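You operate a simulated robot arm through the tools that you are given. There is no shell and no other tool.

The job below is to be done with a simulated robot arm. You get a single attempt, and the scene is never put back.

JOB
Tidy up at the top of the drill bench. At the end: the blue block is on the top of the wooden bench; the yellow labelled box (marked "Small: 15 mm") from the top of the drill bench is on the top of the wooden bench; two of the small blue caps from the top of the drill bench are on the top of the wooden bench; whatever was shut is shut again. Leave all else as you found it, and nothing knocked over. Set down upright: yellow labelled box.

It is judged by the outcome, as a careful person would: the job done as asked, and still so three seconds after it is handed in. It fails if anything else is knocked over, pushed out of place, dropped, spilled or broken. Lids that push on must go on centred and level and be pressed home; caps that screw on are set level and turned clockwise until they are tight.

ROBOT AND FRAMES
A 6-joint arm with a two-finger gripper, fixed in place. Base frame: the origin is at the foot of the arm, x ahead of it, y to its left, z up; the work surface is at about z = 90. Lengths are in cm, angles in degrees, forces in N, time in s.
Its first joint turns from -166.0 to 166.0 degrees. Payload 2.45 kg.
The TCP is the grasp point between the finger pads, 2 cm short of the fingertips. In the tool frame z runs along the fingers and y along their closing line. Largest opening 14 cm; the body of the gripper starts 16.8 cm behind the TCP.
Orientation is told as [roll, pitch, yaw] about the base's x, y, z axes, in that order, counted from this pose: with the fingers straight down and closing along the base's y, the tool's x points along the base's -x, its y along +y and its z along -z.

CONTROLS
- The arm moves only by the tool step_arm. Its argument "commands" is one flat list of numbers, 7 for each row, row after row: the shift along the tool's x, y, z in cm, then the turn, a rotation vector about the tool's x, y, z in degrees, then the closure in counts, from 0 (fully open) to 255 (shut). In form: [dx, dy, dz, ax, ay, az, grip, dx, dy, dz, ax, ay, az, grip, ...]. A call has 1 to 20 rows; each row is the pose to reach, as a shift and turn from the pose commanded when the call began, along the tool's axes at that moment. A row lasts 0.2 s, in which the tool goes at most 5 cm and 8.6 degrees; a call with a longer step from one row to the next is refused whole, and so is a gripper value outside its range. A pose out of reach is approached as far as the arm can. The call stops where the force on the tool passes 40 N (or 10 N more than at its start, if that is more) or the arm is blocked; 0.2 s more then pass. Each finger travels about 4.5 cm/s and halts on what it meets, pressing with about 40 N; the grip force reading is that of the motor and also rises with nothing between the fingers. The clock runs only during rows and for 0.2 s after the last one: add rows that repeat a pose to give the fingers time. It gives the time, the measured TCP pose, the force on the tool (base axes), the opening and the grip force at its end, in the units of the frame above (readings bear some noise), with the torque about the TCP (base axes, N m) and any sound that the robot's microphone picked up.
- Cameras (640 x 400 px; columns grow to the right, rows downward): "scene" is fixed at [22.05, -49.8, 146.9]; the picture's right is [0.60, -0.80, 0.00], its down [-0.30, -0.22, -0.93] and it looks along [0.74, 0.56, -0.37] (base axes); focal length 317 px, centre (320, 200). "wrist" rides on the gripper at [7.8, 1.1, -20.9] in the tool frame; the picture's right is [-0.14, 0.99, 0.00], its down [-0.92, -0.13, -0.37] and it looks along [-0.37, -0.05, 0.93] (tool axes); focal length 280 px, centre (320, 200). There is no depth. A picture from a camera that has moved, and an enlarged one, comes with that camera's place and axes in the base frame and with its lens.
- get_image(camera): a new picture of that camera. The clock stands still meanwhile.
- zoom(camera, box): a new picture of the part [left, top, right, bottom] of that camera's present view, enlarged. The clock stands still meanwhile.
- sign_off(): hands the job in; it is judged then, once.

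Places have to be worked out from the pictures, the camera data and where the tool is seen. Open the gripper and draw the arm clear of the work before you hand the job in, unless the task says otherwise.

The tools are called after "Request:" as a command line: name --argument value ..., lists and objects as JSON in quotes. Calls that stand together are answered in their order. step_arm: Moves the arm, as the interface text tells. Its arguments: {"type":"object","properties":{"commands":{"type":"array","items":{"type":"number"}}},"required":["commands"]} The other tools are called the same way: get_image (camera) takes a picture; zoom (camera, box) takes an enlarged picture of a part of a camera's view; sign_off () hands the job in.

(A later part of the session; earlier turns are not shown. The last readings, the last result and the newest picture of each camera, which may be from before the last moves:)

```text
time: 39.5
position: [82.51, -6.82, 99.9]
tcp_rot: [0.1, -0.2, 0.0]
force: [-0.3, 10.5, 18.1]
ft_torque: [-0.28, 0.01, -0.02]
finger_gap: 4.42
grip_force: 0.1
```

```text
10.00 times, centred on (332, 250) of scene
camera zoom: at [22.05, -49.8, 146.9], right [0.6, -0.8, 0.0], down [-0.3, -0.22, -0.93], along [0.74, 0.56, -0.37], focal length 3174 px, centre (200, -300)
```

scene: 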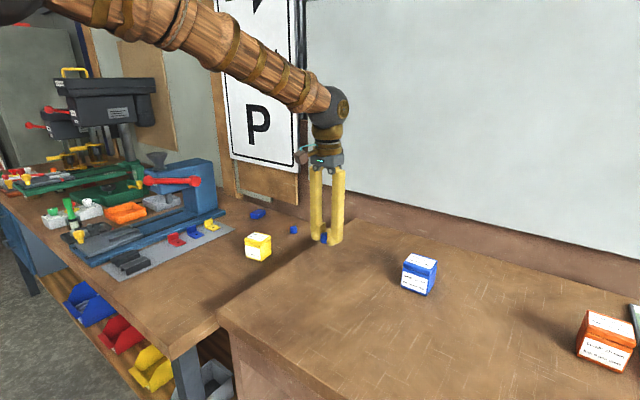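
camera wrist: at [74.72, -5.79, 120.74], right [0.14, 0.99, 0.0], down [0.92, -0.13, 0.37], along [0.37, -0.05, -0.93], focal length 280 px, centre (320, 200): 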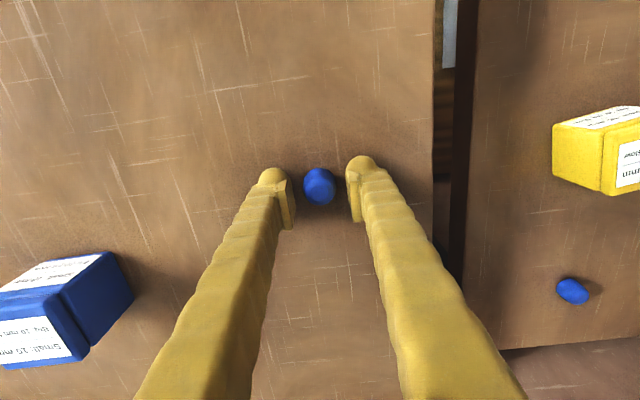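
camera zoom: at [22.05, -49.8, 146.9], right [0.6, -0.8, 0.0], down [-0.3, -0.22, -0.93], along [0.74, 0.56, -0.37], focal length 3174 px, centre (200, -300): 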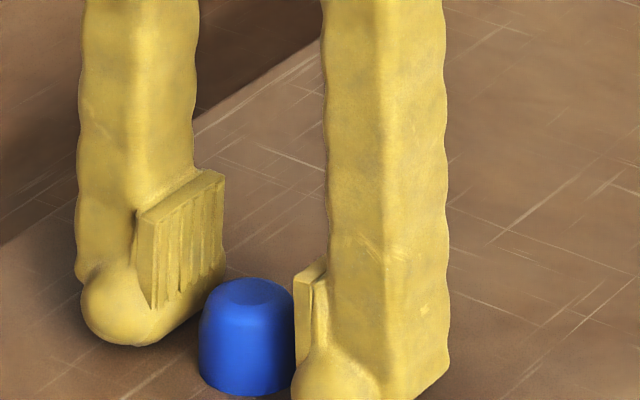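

The cap stands upright on the wooden bench. I rise and go over the yellow box to look.

Request:
step_arm --commands '[0, 0, -1, 0, 0, 0, 160, 0, 0, -3, 0, 0, 0, 160, 0, 0, -6, 0, 0, 0, 160, 0, 0, -10, 0, 0, 0, 160, 0, 0, -14, 0, 0, 0, 130, 0.5, 4, -15, 0, 0, 0, 100, 1, 8, -15, 0, 0, 0, 70, 1.5, 12, -15, 0, 0, 0, 50, 2, 16, -15, 0, 0, 0, 50, 2.5, 20, -15, 0, 0, 0, 50, 3, 24, -15, 0, 0, 0, 50, 3, 27, -15, 0, 0, 0, 50, 3, 27, -15, 0, 0, 0, 50]'

Request:
get_image --camera "wrist"

Request:
zoom --camera "scene" --box '[200, 200, 360, 300]'

```text
time: 42.2
position: [79.36, 20.37, 114.81]
tcp_rot: [0.1, -0.1, 0.2]
force: [-0.6, -0.1, -0.3]
ft_torque: [0.04, -0.01, -0.03]
finger_gap: 11.25
grip_force: 0.2
```

```text
taken
camera wrist: at [71.62, 21.39, 135.66], right [0.14, 0.99, 0.0], down [0.92, -0.13, 0.37], along [0.37, -0.05, -0.93], focal length 280 px, centre (320, 200)
```

wrist: 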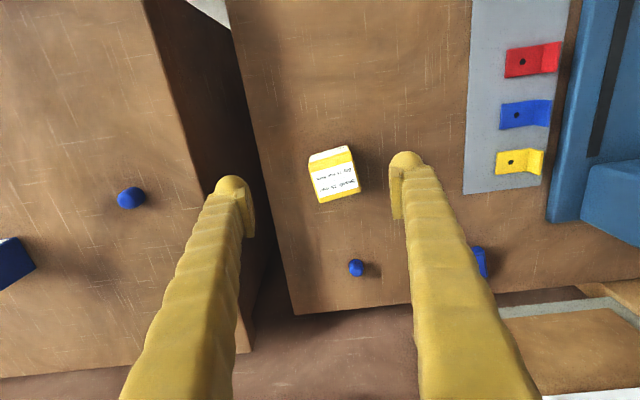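

```text
4.00 times, centred on (280, 250) of scene
camera zoom: at [22.05, -49.8, 146.9], right [0.6, -0.8, 0.0], down [-0.3, -0.22, -0.93], along [0.74, 0.56, -0.37], focal length 1270 px, centre (480, 0)
```

zoom: 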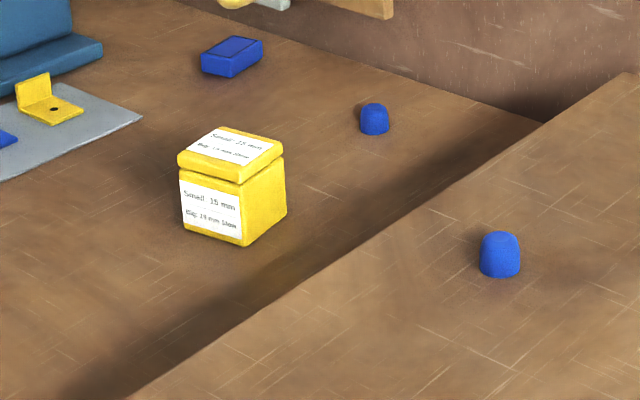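

Request:
zoom --camera "wrist" --box '[272, 130, 400, 210]'

Request:
zoom --camera "scene" --box '[234, 222, 282, 267]'

```text
5.00 times, centred on (336, 170) of wrist
camera zoom: at [71.62, 21.39, 135.66], right [0.14, 0.99, 0.0], down [0.92, -0.13, 0.37], along [0.37, -0.05, -0.93], focal length 1402 px, centre (240, 350)
```

zoom: 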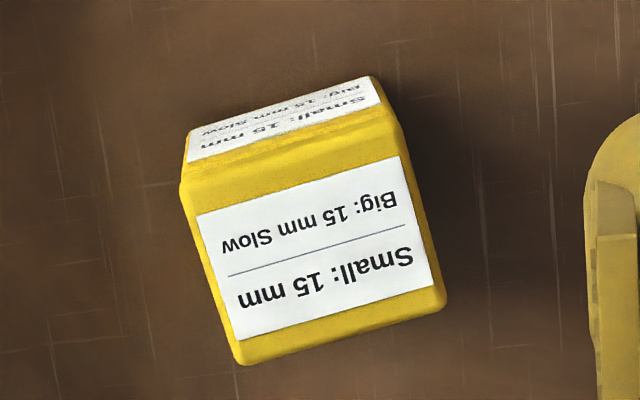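

```text
8.89 times, centred on (258, 244) of scene
camera zoom: at [22.05, -49.8, 146.9], right [0.6, -0.8, 0.0], down [-0.3, -0.22, -0.93], along [0.74, 0.56, -0.37], focal length 2821 px, centre (871, -196)
```

zoom: 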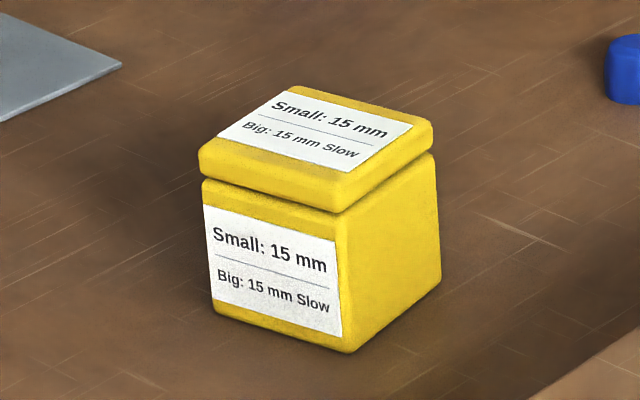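

The yellow box is about 6.6 cm cubed, centred near (84.1, 22.2) and yawed about +7.5°. I align over it at height and check.

Request:
step_arm --commands '[-1.5, 0.6, 1, 0, 0, -2.5, 50, -3.2, 1.2, 2.5, 0, 0, -5, 50, -4.74, 1.83, 4.5, 0, 0, -7.5, 50, -4.74, 1.83, 6, 0, 0, -7.5, 50, -4.74, 1.83, 6, 0, 0, -7.5, 50]'

Request:
get_image --camera "wrist"

Request:
get_image --camera "scene"

```text
time: 43.5
position: [83.97, 22.24, 108.85]
tcp_rot: [0.0, -0.2, 7.6]
force: [0.3, 0.2, 0.2]
ft_torque: [0.03, 0.04, -0.01]
finger_gap: 11.26
grip_force: 0.0
```

```text
taken
camera wrist: at [76.1, 22.18, 129.69], right [0.01, 1.0, 0.0], down [0.93, -0.01, 0.37], along [0.37, 0.0, -0.93], focal length 280 px, centre (320, 200)
```

wrist: 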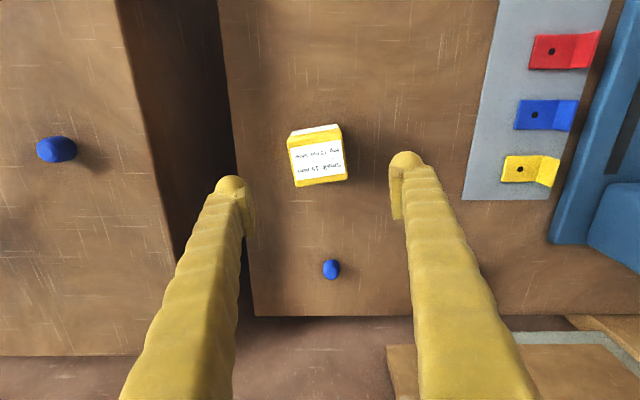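

```text
taken
```

scene: 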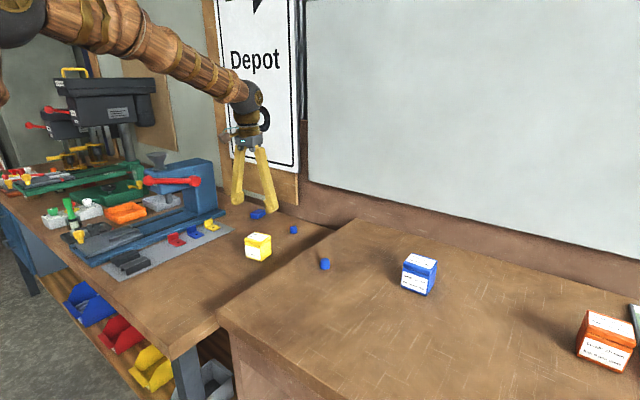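

Request:
zoom --camera "wrist" --box '[256, 110, 384, 190]'

```text
5.00 times, centred on (320, 150) of wrist
camera zoom: at [76.1, 22.18, 129.69], right [0.01, 1.0, 0.0], down [0.93, -0.01, 0.37], along [0.37, 0.0, -0.93], focal length 1402 px, centre (320, 450)
```

zoom: 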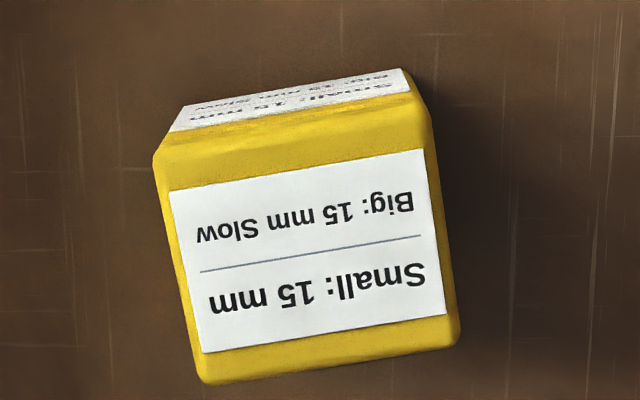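

Refined: box centre (84.15, 22.0), yaw ≈9.2°. I correct slightly and descend around it.

Request:
step_arm --commands '[-0.15, -0.24, 2, 0, 0, -1.6, 50, -0.15, -0.24, 5, 0, 0, -1.6, 50, -0.15, -0.24, 8, 0, 0, -1.6, 50, -0.15, -0.24, 10.5, 0, 0, -1.6, 50, -0.15, -0.24, 13, 0, 0, -1.6, 50, -0.15, -0.24, 15, 0, 0, -1.6, 50, -0.15, -0.24, 16.2, 0, 0, -1.6, 50, -0.15, -0.24, 16.2, 0, 0, -1.6, 50]'

Request:
get_image --camera "wrist"

Request:
zoom --camera "scene" --box '[226, 200, 306, 275]'

```text
time: 45.2
position: [84.25, 21.94, 92.81]
tcp_rot: [0.2, -0.3, 9.1]
force: [-0.2, 0.1, -0.4]
ft_torque: [-0.02, -0.01, 0.0]
finger_gap: 11.27
grip_force: 0.2
```

```text
taken
camera wrist: at [76.37, 21.7, 113.58], right [-0.02, 1.0, 0.0], down [0.93, 0.02, 0.37], along [0.37, 0.01, -0.93], focal length 280 px, centre (320, 200)
```

wrist: 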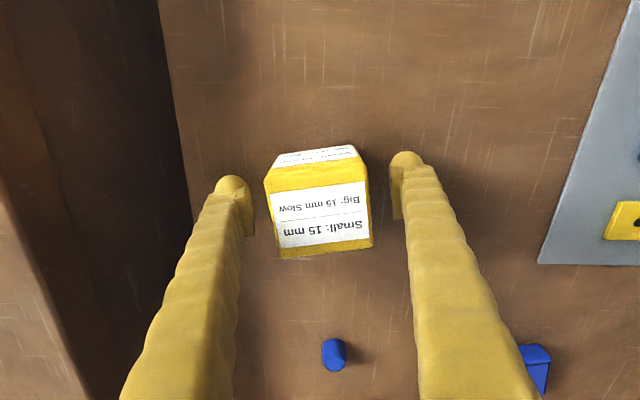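

```text
5.33 times, centred on (266, 238) of scene
camera zoom: at [22.05, -49.8, 146.9], right [0.6, -0.8, 0.0], down [-0.3, -0.22, -0.93], along [0.74, 0.56, -0.37], focal length 1693 px, centre (608, 0)
```

zoom: 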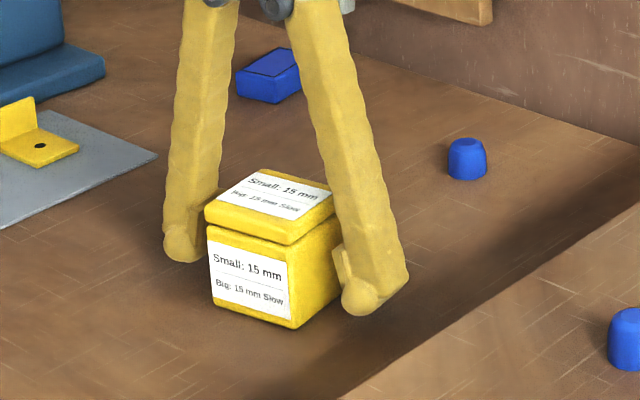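

Centred with the pads low on the box body below the lid. I close gently onto it.

Request:
step_arm --commands '[0, 0, 0.2, 0, 0, 0, 80, 0, 0, 0.2, 0, 0, 0, 110, 0, 0, 0.2, 0, 0, 0, 125, 0, 0, 0.2, 0, 0, 0, 132, 0, 0, 0.2, 0, 0, 0, 138, 0, 0, 0.2, 0, 0, 0, 142, 0, 0, 0.2, 0, 0, 0, 142]'

Request:
get_image --camera "wrist"

Request:
zoom --camera "scene" --box '[226, 200, 306, 275]'

```text
time: 46.9
position: [84.23, 21.87, 92.72]
tcp_rot: [0.1, -0.3, 9.2]
force: [-0.2, 1.0, 1.1]
ft_torque: [-0.03, -0.05, -0.01]
finger_gap: 6.93
grip_force: 40.2
```

```text
taken
camera wrist: at [76.38, 21.67, 113.41], right [-0.02, 1.0, 0.0], down [0.93, 0.02, 0.37], along [0.37, 0.01, -0.93], focal length 280 px, centre (320, 200)
```

wrist: 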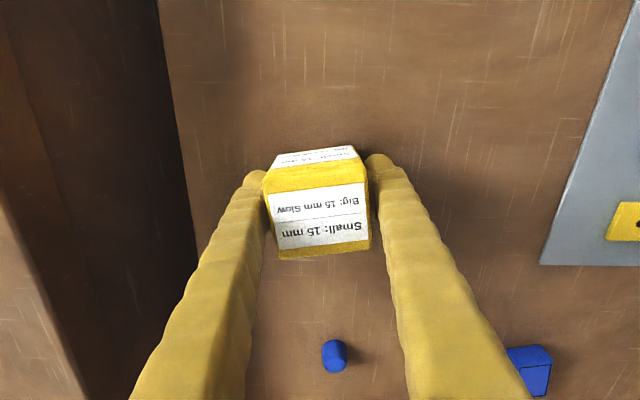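

```text
5.33 times, centred on (266, 238) of scene
camera zoom: at [22.05, -49.8, 146.9], right [0.6, -0.8, 0.0], down [-0.3, -0.22, -0.93], along [0.74, 0.56, -0.37], focal length 1693 px, centre (608, 0)
```

zoom: 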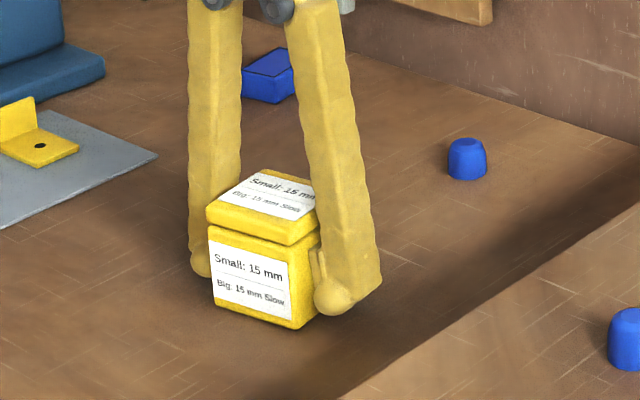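

Firm grip at 6.93 cm on the body. I lift slowly.

Request:
step_arm --commands '[0, 0, -0.3, 0, 0, 0, 142, 0, 0, -1, 0, 0, 0, 142, 0, 0, -2.2, 0, 0, 0, 142, 0, 0, -4, 0, 0, 0, 142, 0, 0, -6, 0, 0, 0, 142, 0, 0, -8, 0, 0, 0, 142, 0, 0, -10, 0, 0, 0, 142, 0, 0, -12, 0, 0, 0, 142, 0, 0, -14, 0, 0, 0, 142, 0, 0, -16, 0, 0, 0, 142, 0, 0, -17.8, 0, 0, 0, 142, 0, 0, -19, 0, 0, 0, 142, 0, 0, -19.5, 0, 0, 0, 142, 0, 0, -19.5, 0, 0, 0, 142]'

Request:
get_image --camera "wrist"

Request:
get_image --camera "scene"

```text
time: 49.9
position: [84.31, 21.84, 112.01]
tcp_rot: [0.2, -0.2, 9.2]
force: [-0.8, 0.0, -2.0]
ft_torque: [0.03, 0.01, 0.03]
finger_gap: 6.94
grip_force: 39.5
```

```text
taken
camera wrist: at [76.44, 21.62, 132.83], right [-0.02, 1.0, 0.0], down [0.93, 0.02, 0.37], along [0.37, 0.01, -0.93], focal length 280 px, centre (320, 200)
```

wrist: 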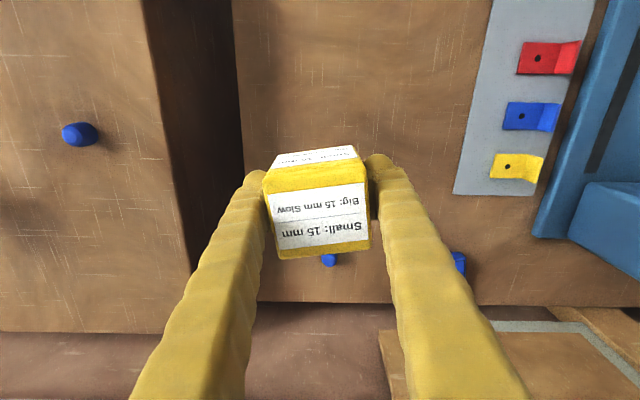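

```text
taken
```

scene: 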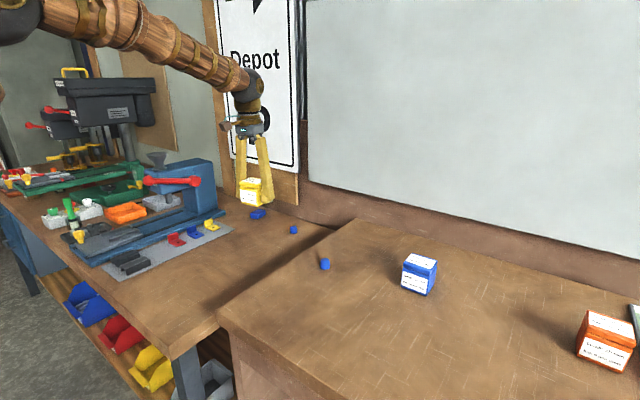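

The box is held cleanly. I carry it to about (72, -20) over the wooden bench.

Request:
step_arm --commands '[0.19, -0.39, 0, 0, 0, 0, 142, 0.56, -1.18, 0, 0, 0, 0, 142, 1.31, -2.76, 0, 0, 0, 0, 142, 2.25, -4.73, 0, 0, 0, 0, 142, 3.37, -7.09, 0, 0, 0, 0, 142, 4.5, -9.46, 0, 0, 0, 0, 142, 5.62, -11.82, 0, 0, 0, 0, 142, 6.75, -14.18, 0, 0, 0, 0, 142, 7.87, -16.55, 0, 0, 0, 0, 142, 9.0, -18.91, 0, 0, 0, 0, 142, 10.12, -21.28, 0, 0, 0, 0, 142, 11.24, -23.64, 0, 0, 0, 0, 142, 12.37, -26.0, 0, 0, 0, 0, 142, 13.49, -28.37, 0, 0, 0, 0, 142, 14.62, -30.73, 0, 0, 0, 0, 142, 15.74, -33.1, 0, 0, 0, 0, 142, 16.87, -35.46, 0, 0, 0, 0, 142, 17.8, -37.43, 0, 0, 0, 0, 142, 18.46, -38.81, 0, 0, 0, 0, 142, 18.74, -39.4, 0, 0, 0, 0, 142]'

Request:
get_image --camera "wrist"

Request:
get_image --camera "scene"

```text
time: 54.0
position: [72.11, -20.03, 112.07]
tcp_rot: [0.2, -0.1, 9.2]
force: [0.3, 0.0, -2.2]
ft_torque: [0.03, 0.0, 0.01]
finger_gap: 6.94
grip_force: 40.5
```

```text
taken
camera wrist: at [64.33, -20.36, 132.75], right [-0.02, 1.0, 0.0], down [0.93, 0.02, 0.37], along [0.37, 0.01, -0.93], focal length 280 px, centre (320, 200)
```

wrist: 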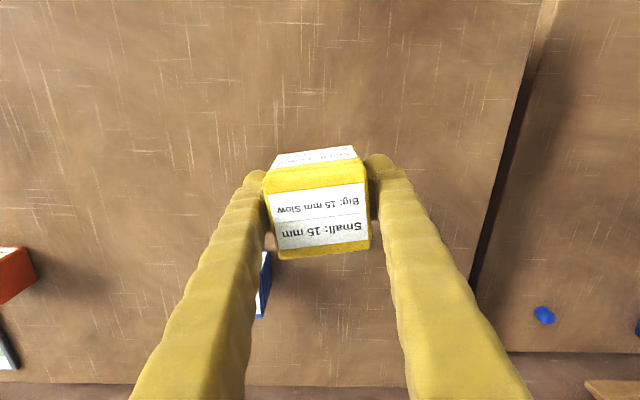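

```text
taken
```

scene: 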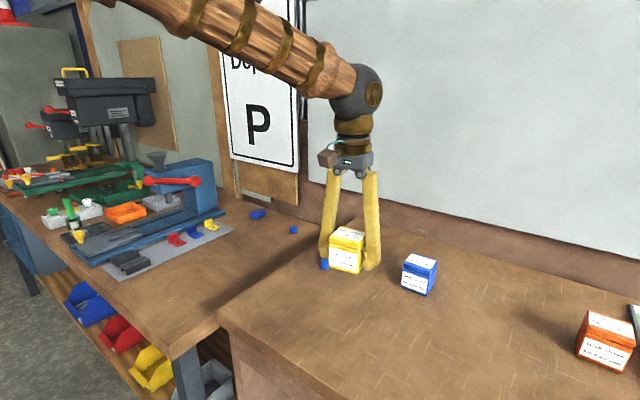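

Spot is clear: the nearest corner of the blue labelled box is about (83, -26). I lower to just above the bench.

Request:
step_arm --commands '[0, 0, 0.5, 0, 0, 0, 142, 0, 0, 1.6, 0, 0, 0, 142, 0, 0, 3.2, 0, 0, 0, 142, 0, 0, 5, 0, 0, 0, 142, 0, 0, 6.8, 0, 0, 0, 142, 0, 0, 8.4, 0, 0, 0, 142, 0, 0, 9.6, 0, 0, 0, 142, 0, 0, 10.3, 0, 0, 0, 142, 0, 0, 10.6, 0, 0, 0, 142, 0, 0, 10.6, 0, 0, 0, 142]'

Request:
step_arm --commands '[0, 0, 0.2, 0, 0, 0, 142, 0, 0, 0.4, 0, 0, 0, 142, 0, 0, 0.4, 0, 0, 0, 142]'

Request:
step_arm --commands '[0, 0, 0.15, 0, 0, 0, 142, 0, 0, 0.15, 0, 0, 0, 142]'

Request:
zoom --camera "scene" --box '[300, 220, 396, 295]'

```text
time: 56.2
position: [72.22, -20.11, 101.27]
tcp_rot: [0.1, -0.3, 9.2]
force: [-0.1, 0.3, -2.5]
ft_torque: [-0.03, -0.01, -0.04]
finger_gap: 6.96
grip_force: 39.7
```

```text
time: 57.0
position: [72.09, -20.18, 101.05]
tcp_rot: [0.1, -0.2, 9.2]
force: [-0.4, 0.1, -2.0]
ft_torque: [-0.04, 0.0, 0.01]
finger_gap: 6.94
grip_force: 39.7
```

```text
time: 57.6
position: [72.11, -20.24, 100.83]
tcp_rot: [0.1, -0.2, 9.2]
force: [0.1, 0.1, -2.6]
ft_torque: [0.01, -0.01, -0.02]
finger_gap: 6.96
grip_force: 40.3
```

```text
5.33 times, centred on (348, 258) of scene
camera zoom: at [22.05, -49.8, 146.9], right [0.6, -0.8, 0.0], down [-0.3, -0.22, -0.93], along [0.74, 0.56, -0.37], focal length 1693 px, centre (171, -107)
```

zoom: 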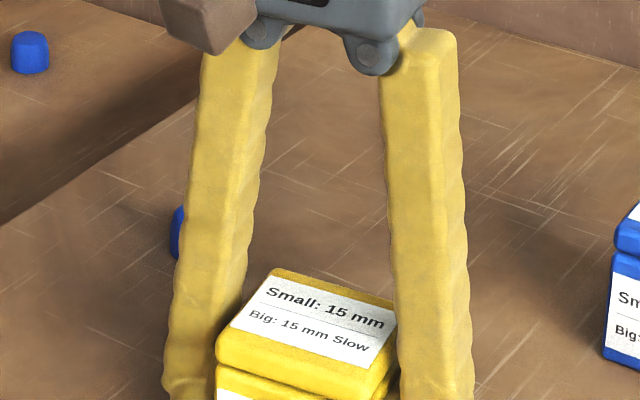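

Not yet touching; I continue in 0.12 cm steps.

Request:
step_arm --commands '[0, 0, 0.12, 0, 0, 0, 142, 0, 0, 0.12, 0, 0, 0, 142]'

Request:
step_arm --commands '[0, 0, 0.12, 0, 0, 0, 142, 0, 0, 0.12, 0, 0, 0, 142]'

```text
time: 58.2
position: [72.11, -20.09, 100.61]
tcp_rot: [0.1, -0.2, 9.2]
force: [1.0, 0.0, -2.4]
ft_torque: [0.0, -0.02, -0.04]
finger_gap: 6.97
grip_force: 40.0
```

```text
time: 58.9
position: [72.19, -20.1, 100.69]
tcp_rot: [0.0, -0.2, 9.2]
force: [-7.6, -4.2, 24.3]
ft_torque: [0.06, 0.58, 0.03]
finger_gap: 6.94
grip_force: 39.7
```

The box touched down on the bench (24 N up). I open slowly and check it stays upright.

Request:
step_arm --commands '[0, 0, 0, 0, 0, 0, 128, 0, 0, 0, 0, 0, 0, 120, 0, 0, 0, 0, 0, 0, 110, 0, 0, 0, 0, 0, 0, 100, 0, 0, 0, 0, 0, 0, 90, 0, 0, 0, 0, 0, 0, 85, 0, 0, 0, 0, 0, 0, 85]'

Request:
get_image --camera "wrist"

Request:
zoom --camera "scene" --box '[300, 220, 396, 310]'

```text
time: 60.5
position: [72.27, -20.15, 100.48]
tcp_rot: [0.1, -0.1, 9.2]
force: [0.6, -0.2, -0.4]
ft_torque: [-0.02, -0.01, 0.0]
finger_gap: 9.32
grip_force: 0.0
```

```text
taken
camera wrist: at [64.31, -20.37, 121.3], right [-0.02, 1.0, 0.0], down [0.93, 0.02, 0.37], along [0.37, 0.01, -0.93], focal length 280 px, centre (320, 200)
```

wrist: 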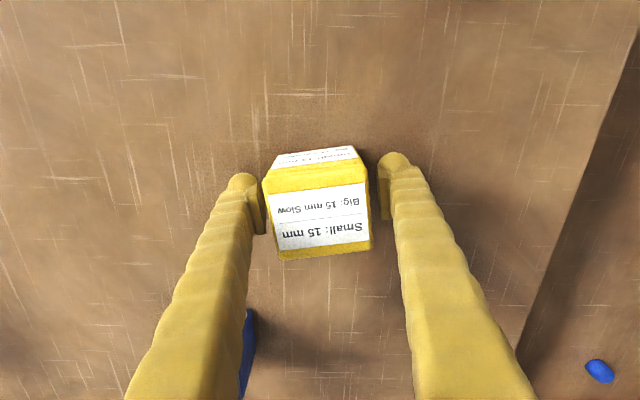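

```text
4.44 times, centred on (348, 265) of scene
camera zoom: at [22.05, -49.8, 146.9], right [0.6, -0.8, 0.0], down [-0.3, -0.22, -0.93], along [0.74, 0.56, -0.37], focal length 1411 px, centre (196, -89)
```

zoom: 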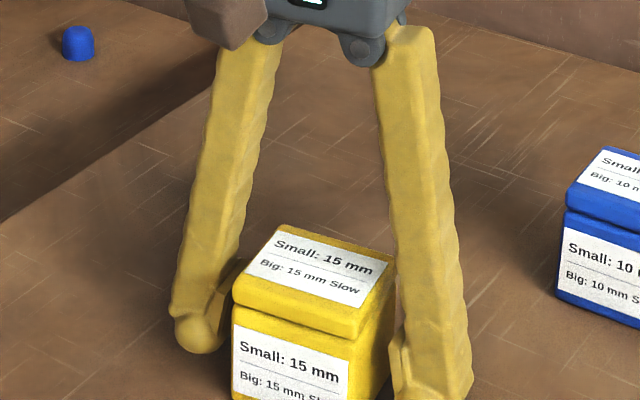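

The yellow box stands upright on the bench. I lift straight clear of it and travel back toward the drill bench, ready to look at the blue block.

Request:
step_arm --commands '[0, 0, -1, 0, 0, 0, 85, 0, 0, -3, 0, 0, 0, 85, 0, 0, -6, 0, 0, 0, 85, 0, 0, -10, 0, 0, 0, 85, 0, 0, -14, 0, 0, 0, 85, 0, 0, -17, 0, 0, 0, 85, -1, 4, -17.5, 0, 0, 0, 85, -2, 8, -18, 0, 0, 0, 85, -3, 12, -18, 0, 0, 0, 85, -4, 16, -18, 0, 0, 0, 85, -5, 20, -18, 0, 0, 0, 85, -6, 24, -18, 0, 0, 0, 85, -6, 28, -18, 0, 0, 0, 85, -6, 32, -18, 0, 0, 0, 85, -6, 36, -18, 0, 0, 0, 85, -6, 40, -18, 0, 0, 0, 85, -6, 44, -18, 0, 0, 0, 85, -6, 48, -18, 0, 0, 0, 85, -6, 52, -18, 0, 0, 0, 85, -6, 54, -18, 0, 0, 0, 85]'

Request:
get_image --camera "wrist"

Request:
get_image --camera "scene"

```text
time: 64.7
position: [69.44, 34.34, 118.91]
tcp_rot: [0.2, -0.2, 9.1]
force: [-0.5, 0.2, 0.6]
ft_torque: [0.02, -0.03, -0.02]
finger_gap: 9.35
grip_force: 0.0
```

```text
taken
camera wrist: at [61.58, 34.0, 139.57], right [-0.02, 1.0, 0.0], down [0.93, 0.02, 0.37], along [0.37, 0.01, -0.93], focal length 280 px, centre (320, 200)
```

wrist: 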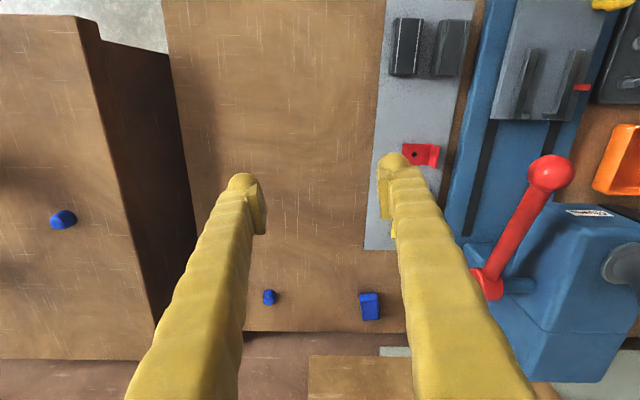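

```text
taken
```

scene: 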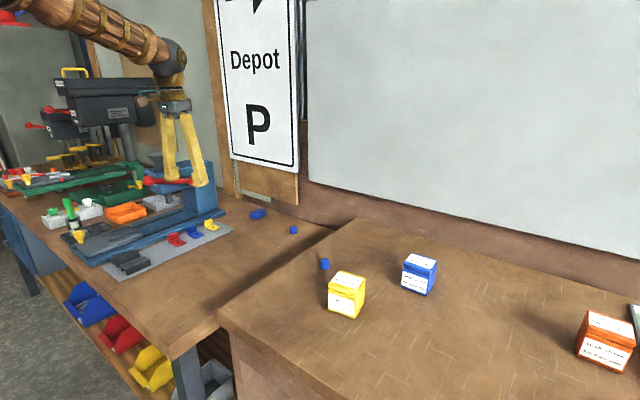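

The drill's red handle runs near y≈56 at z≈110–114, so I must keep the gripper below y≈52. I zoom on the blue block for size and yaw.

Request:
zoom --camera "wrist" --box '[330, 275, 410, 335]'

Request:
zoom --camera "scene" --box '[234, 195, 282, 231]'

```text
6.67 times, centred on (370, 305) of wrist
camera zoom: at [61.58, 34.0, 139.57], right [-0.02, 1.0, 0.0], down [0.93, 0.02, 0.37], along [0.37, 0.01, -0.93], focal length 1869 px, centre (-13, -500)
```

zoom: 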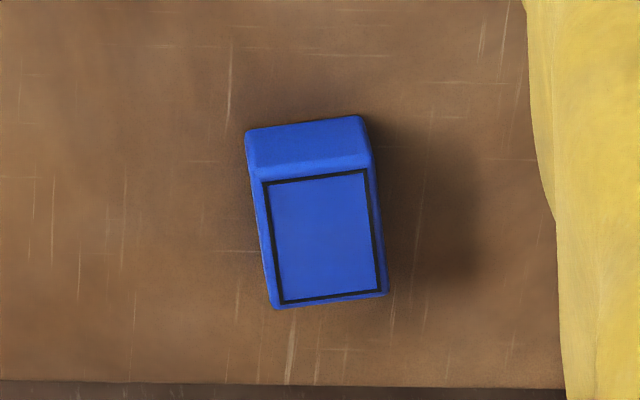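

```text
11.11 times, centred on (258, 213) of scene
camera zoom: at [22.05, -49.8, 146.9], right [0.6, -0.8, 0.0], down [-0.3, -0.22, -0.93], along [0.74, 0.56, -0.37], focal length 3527 px, centre (1009, 56)
```

zoom: 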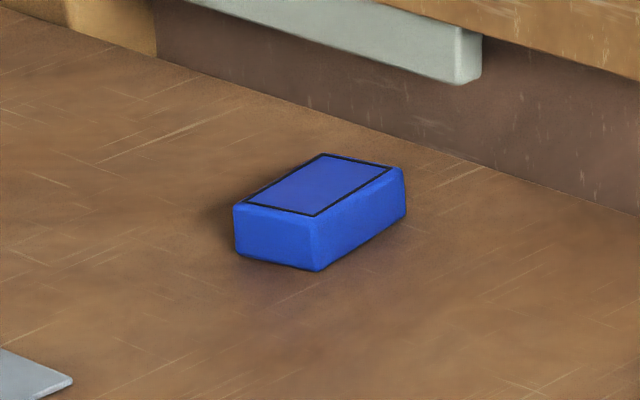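

The block is about 3.6 × 5.5 × 2.3 cm, centred near (105.3, 46), yaw ≈10°, and beyond straight-down reach. I tilt the tool 45° outward here first.

Request:
step_arm --commands '[0, 0, 0, 0, -7.5, 0, 85, 0, 0, 0, 0, -15, 0, 85, 0, 0, 0, 0, -22.5, 0, 85, 0, 0, 0, 0, -30, 0, 85, 0, 0, 0, 0, -37.5, 0, 85, 0, 0, 0, 0, -45, 0, 85, 0, 0, 0, 0, -45, 0, 85]'

Request:
get_image --camera "wrist"

Request:
get_image --camera "scene"

```text
time: 66.2
position: [69.49, 34.19, 118.69]
tcp_rot: [0.3, -45.2, 9.0]
force: [0.0, -0.6, 0.9]
ft_torque: [0.01, -0.01, 0.03]
finger_gap: 9.36
grip_force: 0.0
```

```text
taken
camera wrist: at [49.29, 31.94, 127.81], right [-0.06, 0.99, 0.1], down [0.4, -0.07, 0.91], along [0.91, 0.1, -0.4], focal length 280 px, centre (320, 200)
```

wrist: 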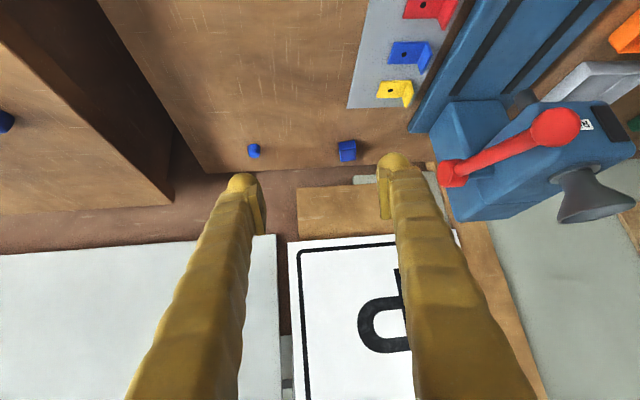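

```text
taken
```

scene: 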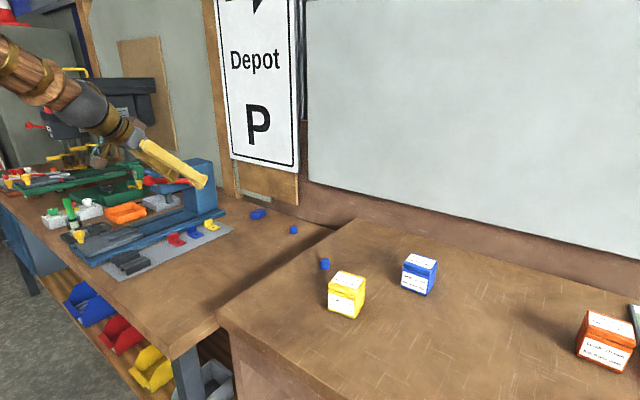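

The tilt works. I now move out to above the block at about (105.3, 46, 106) in the tilted pose.

Request:
step_arm --commands '[-1.4, 0.5, 2.9, 0, 0, 0, 100, -2.8, 1.0, 5.9, 0, 0, 0, 115, -4.3, 1.5, 8.8, 0, 0, 0, 128, -5.7, 2.0, 11.8, 0, 0, 0, 128, -7.2, 2.5, 14.7, 0, 0, 0, 128, -8.6, 3.0, 17.6, 0, 0, 0, 128, -10, 3.5, 20.6, 0, 0, 0, 128, -11.5, 4.1, 23.5, 0, 0, 0, 128, -12.9, 4.6, 26.5, 0, 0, 0, 128, -14.3, 5.1, 29.4, 0, 0, 0, 128, -15.8, 5.6, 32.4, 0, 0, 0, 128, -17.2, 6.1, 35.3, 0, 0, 0, 128, -17.2, 6.1, 35.3, 0, 0, 0, 128]'

Request:
get_image --camera "wrist"

Request:
get_image --camera "scene"

```text
time: 69.0
position: [105.17, 46.3, 105.77]
tcp_rot: [0.1, -45.3, 9.2]
force: [-0.9, -0.5, 0.8]
ft_torque: [0.0, 0.01, -0.02]
finger_gap: 6.96
grip_force: 0.2
```

```text
taken
camera wrist: at [85.0, 44.01, 114.94], right [-0.06, 0.99, 0.1], down [0.4, -0.07, 0.91], along [0.91, 0.1, -0.4], focal length 280 px, centre (320, 200)
```

wrist: 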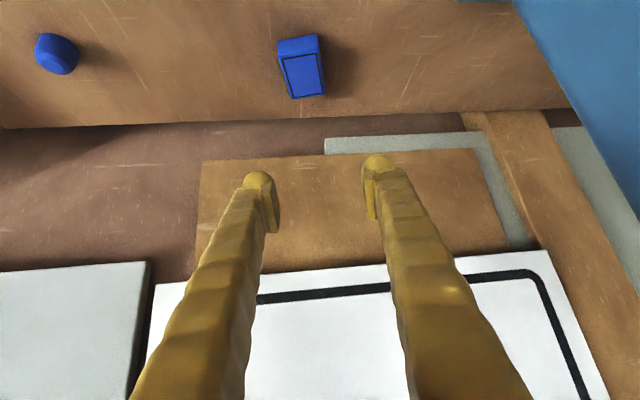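

```text
taken
```

scene: 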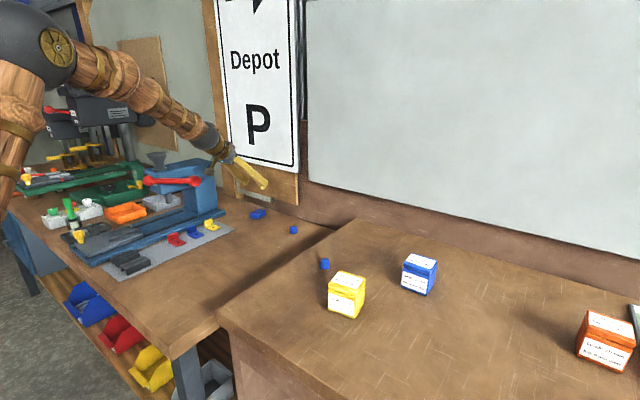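

Block centre re-measured at (105.5, 46.1), right below the tool; the wall is beyond x≈112. I descend vertically to just above it.

Request:
step_arm --commands '[1.2, -0.1, 1.3, 0, 0, 0, 128, 2.8, -0.2, 3, 0, 0, 0, 128, 4.4, -0.23, 4.6, 0, 0, 0, 128, 6, -0.23, 6.2, 0, 0, 0, 128, 7.4, -0.23, 7.6, 0, 0, 0, 128, 8.2, -0.23, 8.4, 0, 0, 0, 128, 8.2, -0.23, 8.4, 0, 0, 0, 128]'

Request:
get_image --camera "wrist"

Request:
zoom --camera "scene" --box '[190, 160, 290, 240]'

```text
time: 70.7
position: [105.52, 45.85, 94.33]
tcp_rot: [0.1, -45.2, 9.0]
force: [-0.2, 0.0, -0.7]
ft_torque: [0.02, 0.0, 0.0]
finger_gap: 6.95
grip_force: 0.0
```

```text
taken
camera wrist: at [85.33, 43.71, 103.33], right [-0.06, 0.99, 0.1], down [0.4, -0.07, 0.91], along [0.91, 0.1, -0.4], focal length 280 px, centre (320, 200)
```

wrist: 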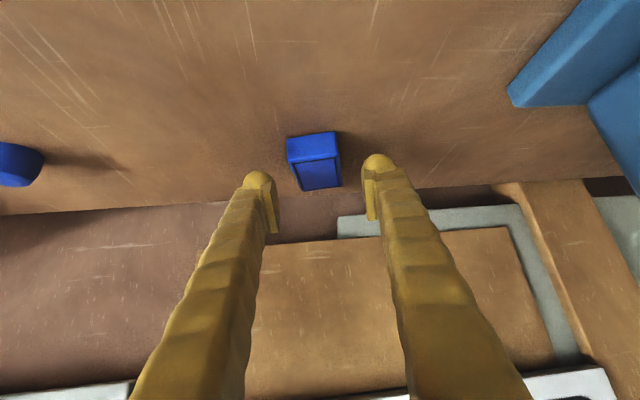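

```text
5.00 times, centred on (240, 200) of scene
camera zoom: at [22.05, -49.8, 146.9], right [0.6, -0.8, 0.0], down [-0.3, -0.22, -0.93], along [0.74, 0.56, -0.37], focal length 1587 px, centre (720, 200)
```

zoom: 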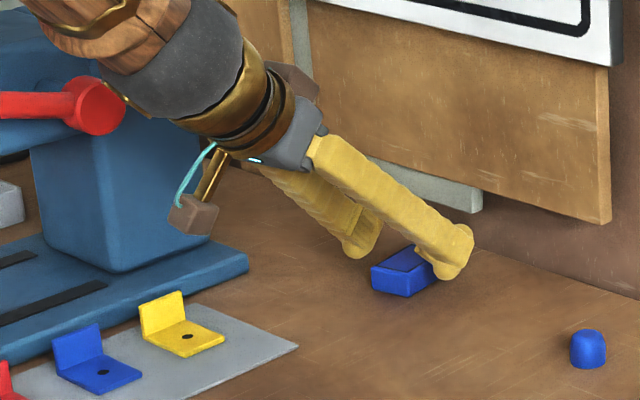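

Well aligned. I lower the last 1.4 cm in small steps watching the force.

Request:
step_arm --commands '[0.35, 0.1, 0.35, 0, 0, 0, 128, 0.7, 0.15, 0.7, 0, 0, 0, 128, 0.95, 0.15, 0.9, 0, 0, 0, 128, 0.95, 0.15, 0.9, 0, 0, 0, 128]'

Request:
step_arm --commands '[0.1, 0, 0.1, 0, 0, 0, 128, 0.1, 0, 0.1, 0, 0, 0, 128]'

Request:
zoom --camera "scene" --box '[220, 185, 284, 230]'

```text
time: 71.7
position: [105.34, 46.06, 92.91]
tcp_rot: [0.1, -45.3, 9.1]
force: [0.2, -0.4, 0.0]
ft_torque: [0.03, 0.02, -0.01]
finger_gap: 6.94
grip_force: 0.1
```

```text
time: 72.2
position: [105.32, 46.09, 92.79]
tcp_rot: [0.1, -45.2, 9.0]
force: [0.1, -0.5, -0.5]
ft_torque: [0.02, 0.01, 0.03]
finger_gap: 7.0
grip_force: 0.2
```

```text
8.89 times, centred on (252, 208) of scene
camera zoom: at [22.05, -49.8, 146.9], right [0.6, -0.8, 0.0], down [-0.3, -0.22, -0.93], along [0.74, 0.56, -0.37], focal length 2821 px, centre (924, 133)
```

zoom: 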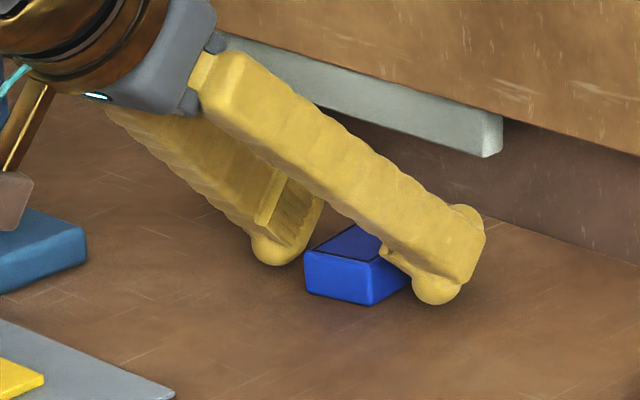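

Still free; I ease lower to find the bench.

Request:
step_arm --commands '[0.1, 0, 0.1, 0, 0, 0, 128, 0.1, 0, 0.1, 0, 0, 0, 128]'

Request:
step_arm --commands '[0.1, 0, 0.1, 0, 0, 0, 128, 0.1, 0, 0.1, 0, 0, 0, 128]'

Request:
step_arm --commands '[0.1, 0, 0.1, 0, 0, 0, 128, 0.1, 0, 0.1, 0, 0, 0, 128]'

```text
time: 72.8
position: [105.36, 46.05, 92.54]
tcp_rot: [0.1, -45.2, 9.2]
force: [-0.2, 0.8, 1.1]
ft_torque: [0.01, 0.0, 0.0]
finger_gap: 6.96
grip_force: 0.2
```

```text
time: 73.5
position: [105.36, 46.06, 92.52]
tcp_rot: [0.1, -45.3, 9.1]
force: [-0.4, -0.9, 0.0]
ft_torque: [0.03, -0.01, -0.02]
finger_gap: 6.98
grip_force: 0.0
```

```text
time: 74.0
position: [105.38, 46.07, 92.48]
tcp_rot: [0.1, -45.2, 9.1]
force: [0.1, 0.4, -0.2]
ft_torque: [0.02, 0.01, -0.02]
finger_gap: 6.99
grip_force: 0.1
```

Low enough for a good purchase. I close onto the block gradually.

Request:
step_arm --commands '[0, 0, 0, 0, 0, 0, 150, 0, 0, 0, 0, 0, 0, 165, 0, 0, 0, 0, 0, 0, 178, 0, 0, 0, 0, 0, 0, 188, 0, 0, 0, 0, 0, 0, 195, 0, 0, 0, 0, 0, 0, 200, 0, 0, 0, 0, 0, 0, 200]'

Request:
get_image --camera "wrist"

Request:
zoom --camera "scene" --box '[220, 185, 284, 230]'

```text
time: 75.7
position: [105.3, 46.02, 92.46]
tcp_rot: [0.0, -45.2, 9.1]
force: [0.6, -1.2, 1.2]
ft_torque: [-0.06, -0.02, 0.0]
finger_gap: 3.87
grip_force: 39.6
```

```text
taken
camera wrist: at [85.13, 43.86, 101.57], right [-0.06, 0.99, 0.1], down [0.4, -0.07, 0.91], along [0.91, 0.1, -0.4], focal length 280 px, centre (320, 200)
```

wrist: 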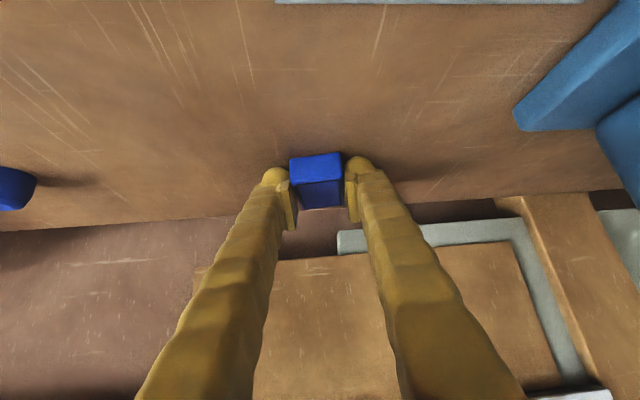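

```text
8.89 times, centred on (252, 208) of scene
camera zoom: at [22.05, -49.8, 146.9], right [0.6, -0.8, 0.0], down [-0.3, -0.22, -0.93], along [0.74, 0.56, -0.37], focal length 2821 px, centre (924, 133)
```

zoom: 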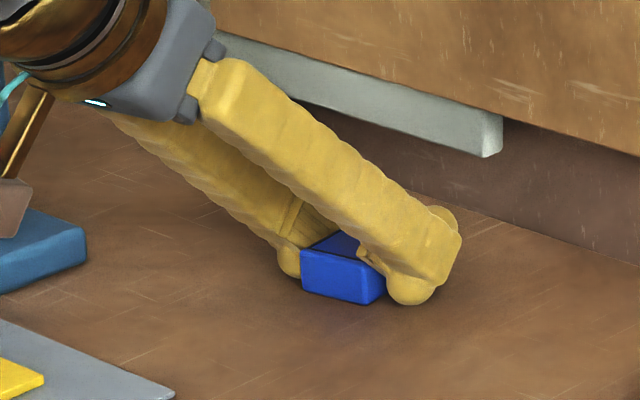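

Gripped at 3.87 cm. I lift slowly straight up along the path I came.

Request:
step_arm --commands '[-0.2, 0, -0.2, 0, 0, 0, 200, -0.5, 0, -0.5, 0, 0, 0, 200, -1, 0, -1, 0, 0, 0, 200, -1.8, 0, -1.8, 0, 0, 0, 200, -2.8, 0, -2.8, 0, 0, 0, 200, -3.8, 0, -3.8, 0, 0, 0, 200, -4.8, 0, -4.8, 0, 0, 0, 200, -5.8, 0, -5.8, 0, 0, 0, 200, -6.8, 0, -6.8, 0, 0, 0, 200, -7.8, 0, -7.8, 0, 0, 0, 200, -8.8, 0, -8.8, 0, 0, 0, 200, -9.6, 0, -9.6, 0, 0, 0, 200, -10.2, 0, -10.2, 0, 0, 0, 200, -10.4, 0, -10.4, 0, 0, 0, 200, -10.4, 0, -10.4, 0, 0, 0, 200]'

Request:
get_image --camera "wrist"

Request:
zoom --camera "scene" --box '[190, 150, 290, 230]'

```text
time: 78.8
position: [105.34, 46.1, 107.05]
tcp_rot: [0.1, -45.1, 9.1]
force: [-0.4, 0.0, -2.0]
ft_torque: [0.01, -0.01, 0.04]
finger_gap: 3.88
grip_force: 40.1
```

```text
taken
camera wrist: at [85.1, 43.89, 116.19], right [-0.06, 0.99, 0.1], down [0.4, -0.07, 0.91], along [0.91, 0.1, -0.4], focal length 280 px, centre (320, 200)
```

wrist: 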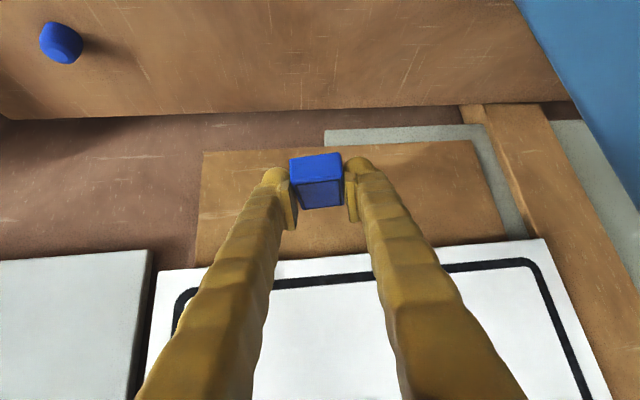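

```text
5.00 times, centred on (240, 190) of scene
camera zoom: at [22.05, -49.8, 146.9], right [0.6, -0.8, 0.0], down [-0.3, -0.22, -0.93], along [0.74, 0.56, -0.37], focal length 1587 px, centre (720, 250)
```

zoom: 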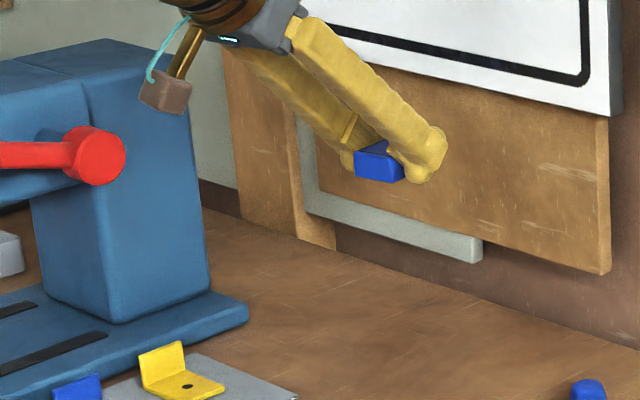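

The block is held level. I carry it back toward the wooden bench target near (70, -6), first half of the way.

Request:
step_arm --commands '[0.14, -0.23, -0.16, 0, 0, 0, 200, 0.43, -0.69, -0.48, 0, 0, 0, 200, 1.01, -1.61, -1.12, 0, 0, 0, 200, 1.73, -2.76, -1.91, 0, 0, 0, 200, 2.6, -4.14, -2.87, 0, 0, 0, 200, 3.47, -5.52, -3.83, 0, 0, 0, 200, 4.34, -6.9, -4.79, 0, 0, 0, 200, 5.2, -8.28, -5.74, 0, 0, 0, 200, 6.07, -9.66, -6.7, 0, 0, 0, 200, 6.94, -11.04, -7.66, 0, 0, 0, 200, 7.8, -12.42, -8.61, 0, 0, 0, 200, 8.67, -13.8, -9.57, 0, 0, 0, 200, 9.54, -15.18, -10.53, 0, 0, 0, 200, 10.4, -16.56, -11.48, 0, 0, 0, 200, 11.27, -17.94, -12.44, 0, 0, 0, 200, 12.14, -19.32, -13.4, 0, 0, 0, 200, 13.0, -20.7, -14.36, 0, 0, 0, 200, 13.73, -21.85, -15.15, 0, 0, 0, 200, 14.23, -22.66, -15.71, 0, 0, 0, 200, 14.45, -23, -15.95, 0, 0, 0, 200]'

Request:
get_image --camera "wrist"

Request:
get_image --camera "scene"

```text
time: 83.0
position: [87.73, 19.84, 107.98]
tcp_rot: [0.1, -45.2, 9.1]
force: [0.7, 0.7, -1.3]
ft_torque: [0.0, 0.06, 0.01]
finger_gap: 3.86
grip_force: 39.6
```

```text
taken
camera wrist: at [67.59, 17.62, 117.12], right [-0.06, 0.99, 0.1], down [0.4, -0.07, 0.91], along [0.91, 0.1, -0.4], focal length 280 px, centre (320, 200)
```

wrist: 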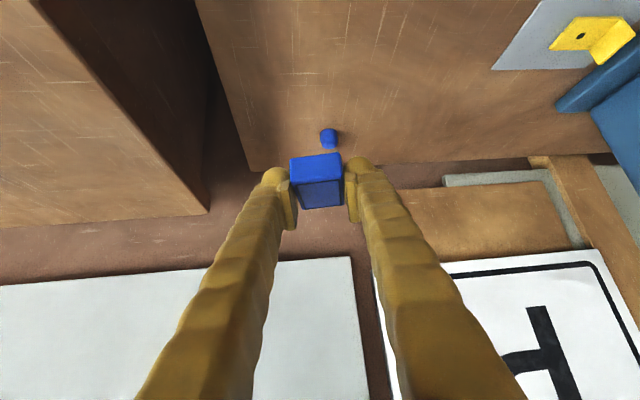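

```text
taken
```

scene: 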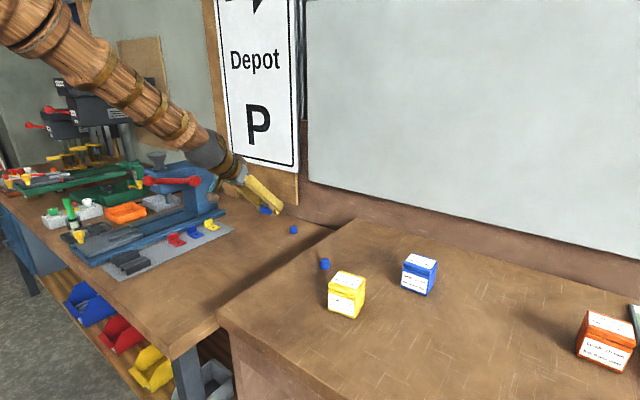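

Block secure; I carry the second half.

Request:
step_arm --commands '[0.14, -0.23, -0.16, 0, 0, 0, 200, 0.43, -0.69, -0.48, 0, 0, 0, 200, 1.01, -1.61, -1.12, 0, 0, 0, 200, 1.73, -2.76, -1.91, 0, 0, 0, 200, 2.6, -4.14, -2.87, 0, 0, 0, 200, 3.47, -5.52, -3.83, 0, 0, 0, 200, 4.34, -6.9, -4.79, 0, 0, 0, 200, 5.2, -8.28, -5.74, 0, 0, 0, 200, 6.07, -9.66, -6.7, 0, 0, 0, 200, 6.94, -11.04, -7.66, 0, 0, 0, 200, 7.8, -12.42, -8.61, 0, 0, 0, 200, 8.67, -13.8, -9.57, 0, 0, 0, 200, 9.54, -15.18, -10.53, 0, 0, 0, 200, 10.4, -16.56, -11.48, 0, 0, 0, 200, 11.27, -17.94, -12.44, 0, 0, 0, 200, 12.14, -19.32, -13.4, 0, 0, 0, 200, 13.0, -20.7, -14.36, 0, 0, 0, 200, 13.73, -21.85, -15.15, 0, 0, 0, 200, 14.23, -22.66, -15.71, 0, 0, 0, 200, 14.45, -23, -15.95, 0, 0, 0, 200]'

Request:
get_image --camera "wrist"

Request:
get_image --camera "scene"

```text
time: 87.2
position: [70.2, -6.21, 108.98]
tcp_rot: [0.1, -45.2, 9.1]
force: [0.9, 0.2, -1.2]
ft_torque: [-0.03, 0.03, -0.01]
finger_gap: 3.89
grip_force: 40.1
```

```text
taken
camera wrist: at [50.03, -8.51, 118.03], right [-0.06, 0.99, 0.1], down [0.4, -0.07, 0.91], along [0.91, 0.1, -0.4], focal length 280 px, centre (320, 200)
```

wrist: 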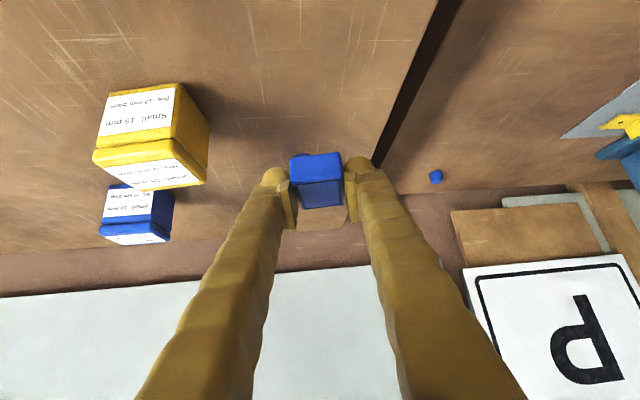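

```text
taken
```

scene: 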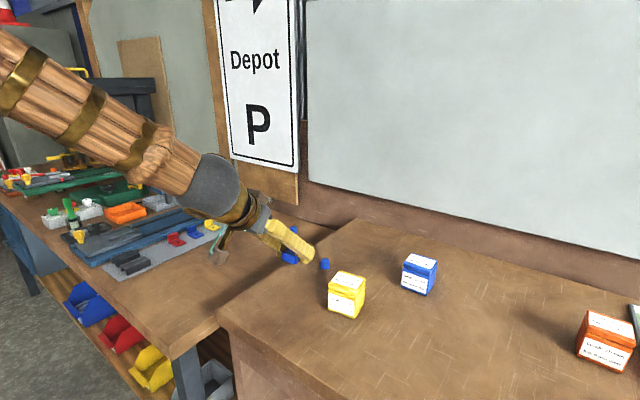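

Over the target with clear space around. I lower to just above contact, then feel down.

Request:
step_arm --commands '[0.3, 0, 0.3, 0, 0, 0, 200, 1, 0, 1, 0, 0, 0, 200, 2, 0, 2, 0, 0, 0, 200, 3, 0, 3, 0, 0, 0, 200, 4, 0, 4, 0, 0, 0, 200, 4.7, 0, 4.7, 0, 0, 0, 200, 5.1, 0, 5.1, 0, 0, 0, 200, 5.3, 0, 5.3, 0, 0, 0, 200, 5.3, 0, 5.3, 0, 0, 0, 200]'

Request:
step_arm --commands '[0.14, 0, 0.14, 0, 0, 0, 200, 0.28, 0, 0.28, 0, 0, 0, 200, 0.28, 0, 0.28, 0, 0, 0, 200]'

Request:
step_arm --commands '[0.1, 0, 0.1, 0, 0, 0, 200, 0.1, 0, 0.1, 0, 0, 0, 200]'

Request:
zoom --camera "scene" --box '[250, 220, 340, 290]'

```text
time: 89.2
position: [70.07, -6.1, 101.47]
tcp_rot: [0.0, -45.2, 9.2]
force: [-0.3, 0.0, -0.1]
ft_torque: [0.01, 0.03, 0.0]
finger_gap: 3.89
grip_force: 40.3
```

```text
time: 90.0
position: [70.02, -6.06, 101.07]
tcp_rot: [0.1, -45.2, 9.0]
force: [-0.1, -0.1, -1.3]
ft_torque: [-0.02, 0.03, -0.04]
finger_gap: 3.85
grip_force: 40.1
```

```text
time: 90.7
position: [70.14, -6.11, 101.02]
tcp_rot: [0.1, -45.2, 9.1]
force: [-0.7, -0.1, -1.1]
ft_torque: [-0.02, 0.01, -0.02]
finger_gap: 3.87
grip_force: 39.8
```

```text
5.71 times, centred on (295, 255) of scene
camera zoom: at [22.05, -49.8, 146.9], right [0.6, -0.8, 0.0], down [-0.3, -0.22, -0.93], along [0.74, 0.56, -0.37], focal length 1814 px, centre (463, -114)
```

zoom: 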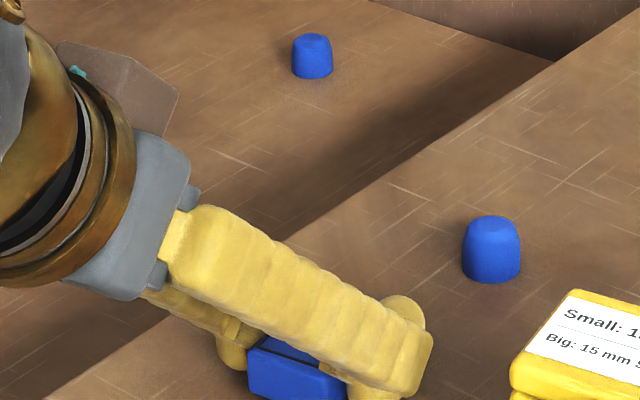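

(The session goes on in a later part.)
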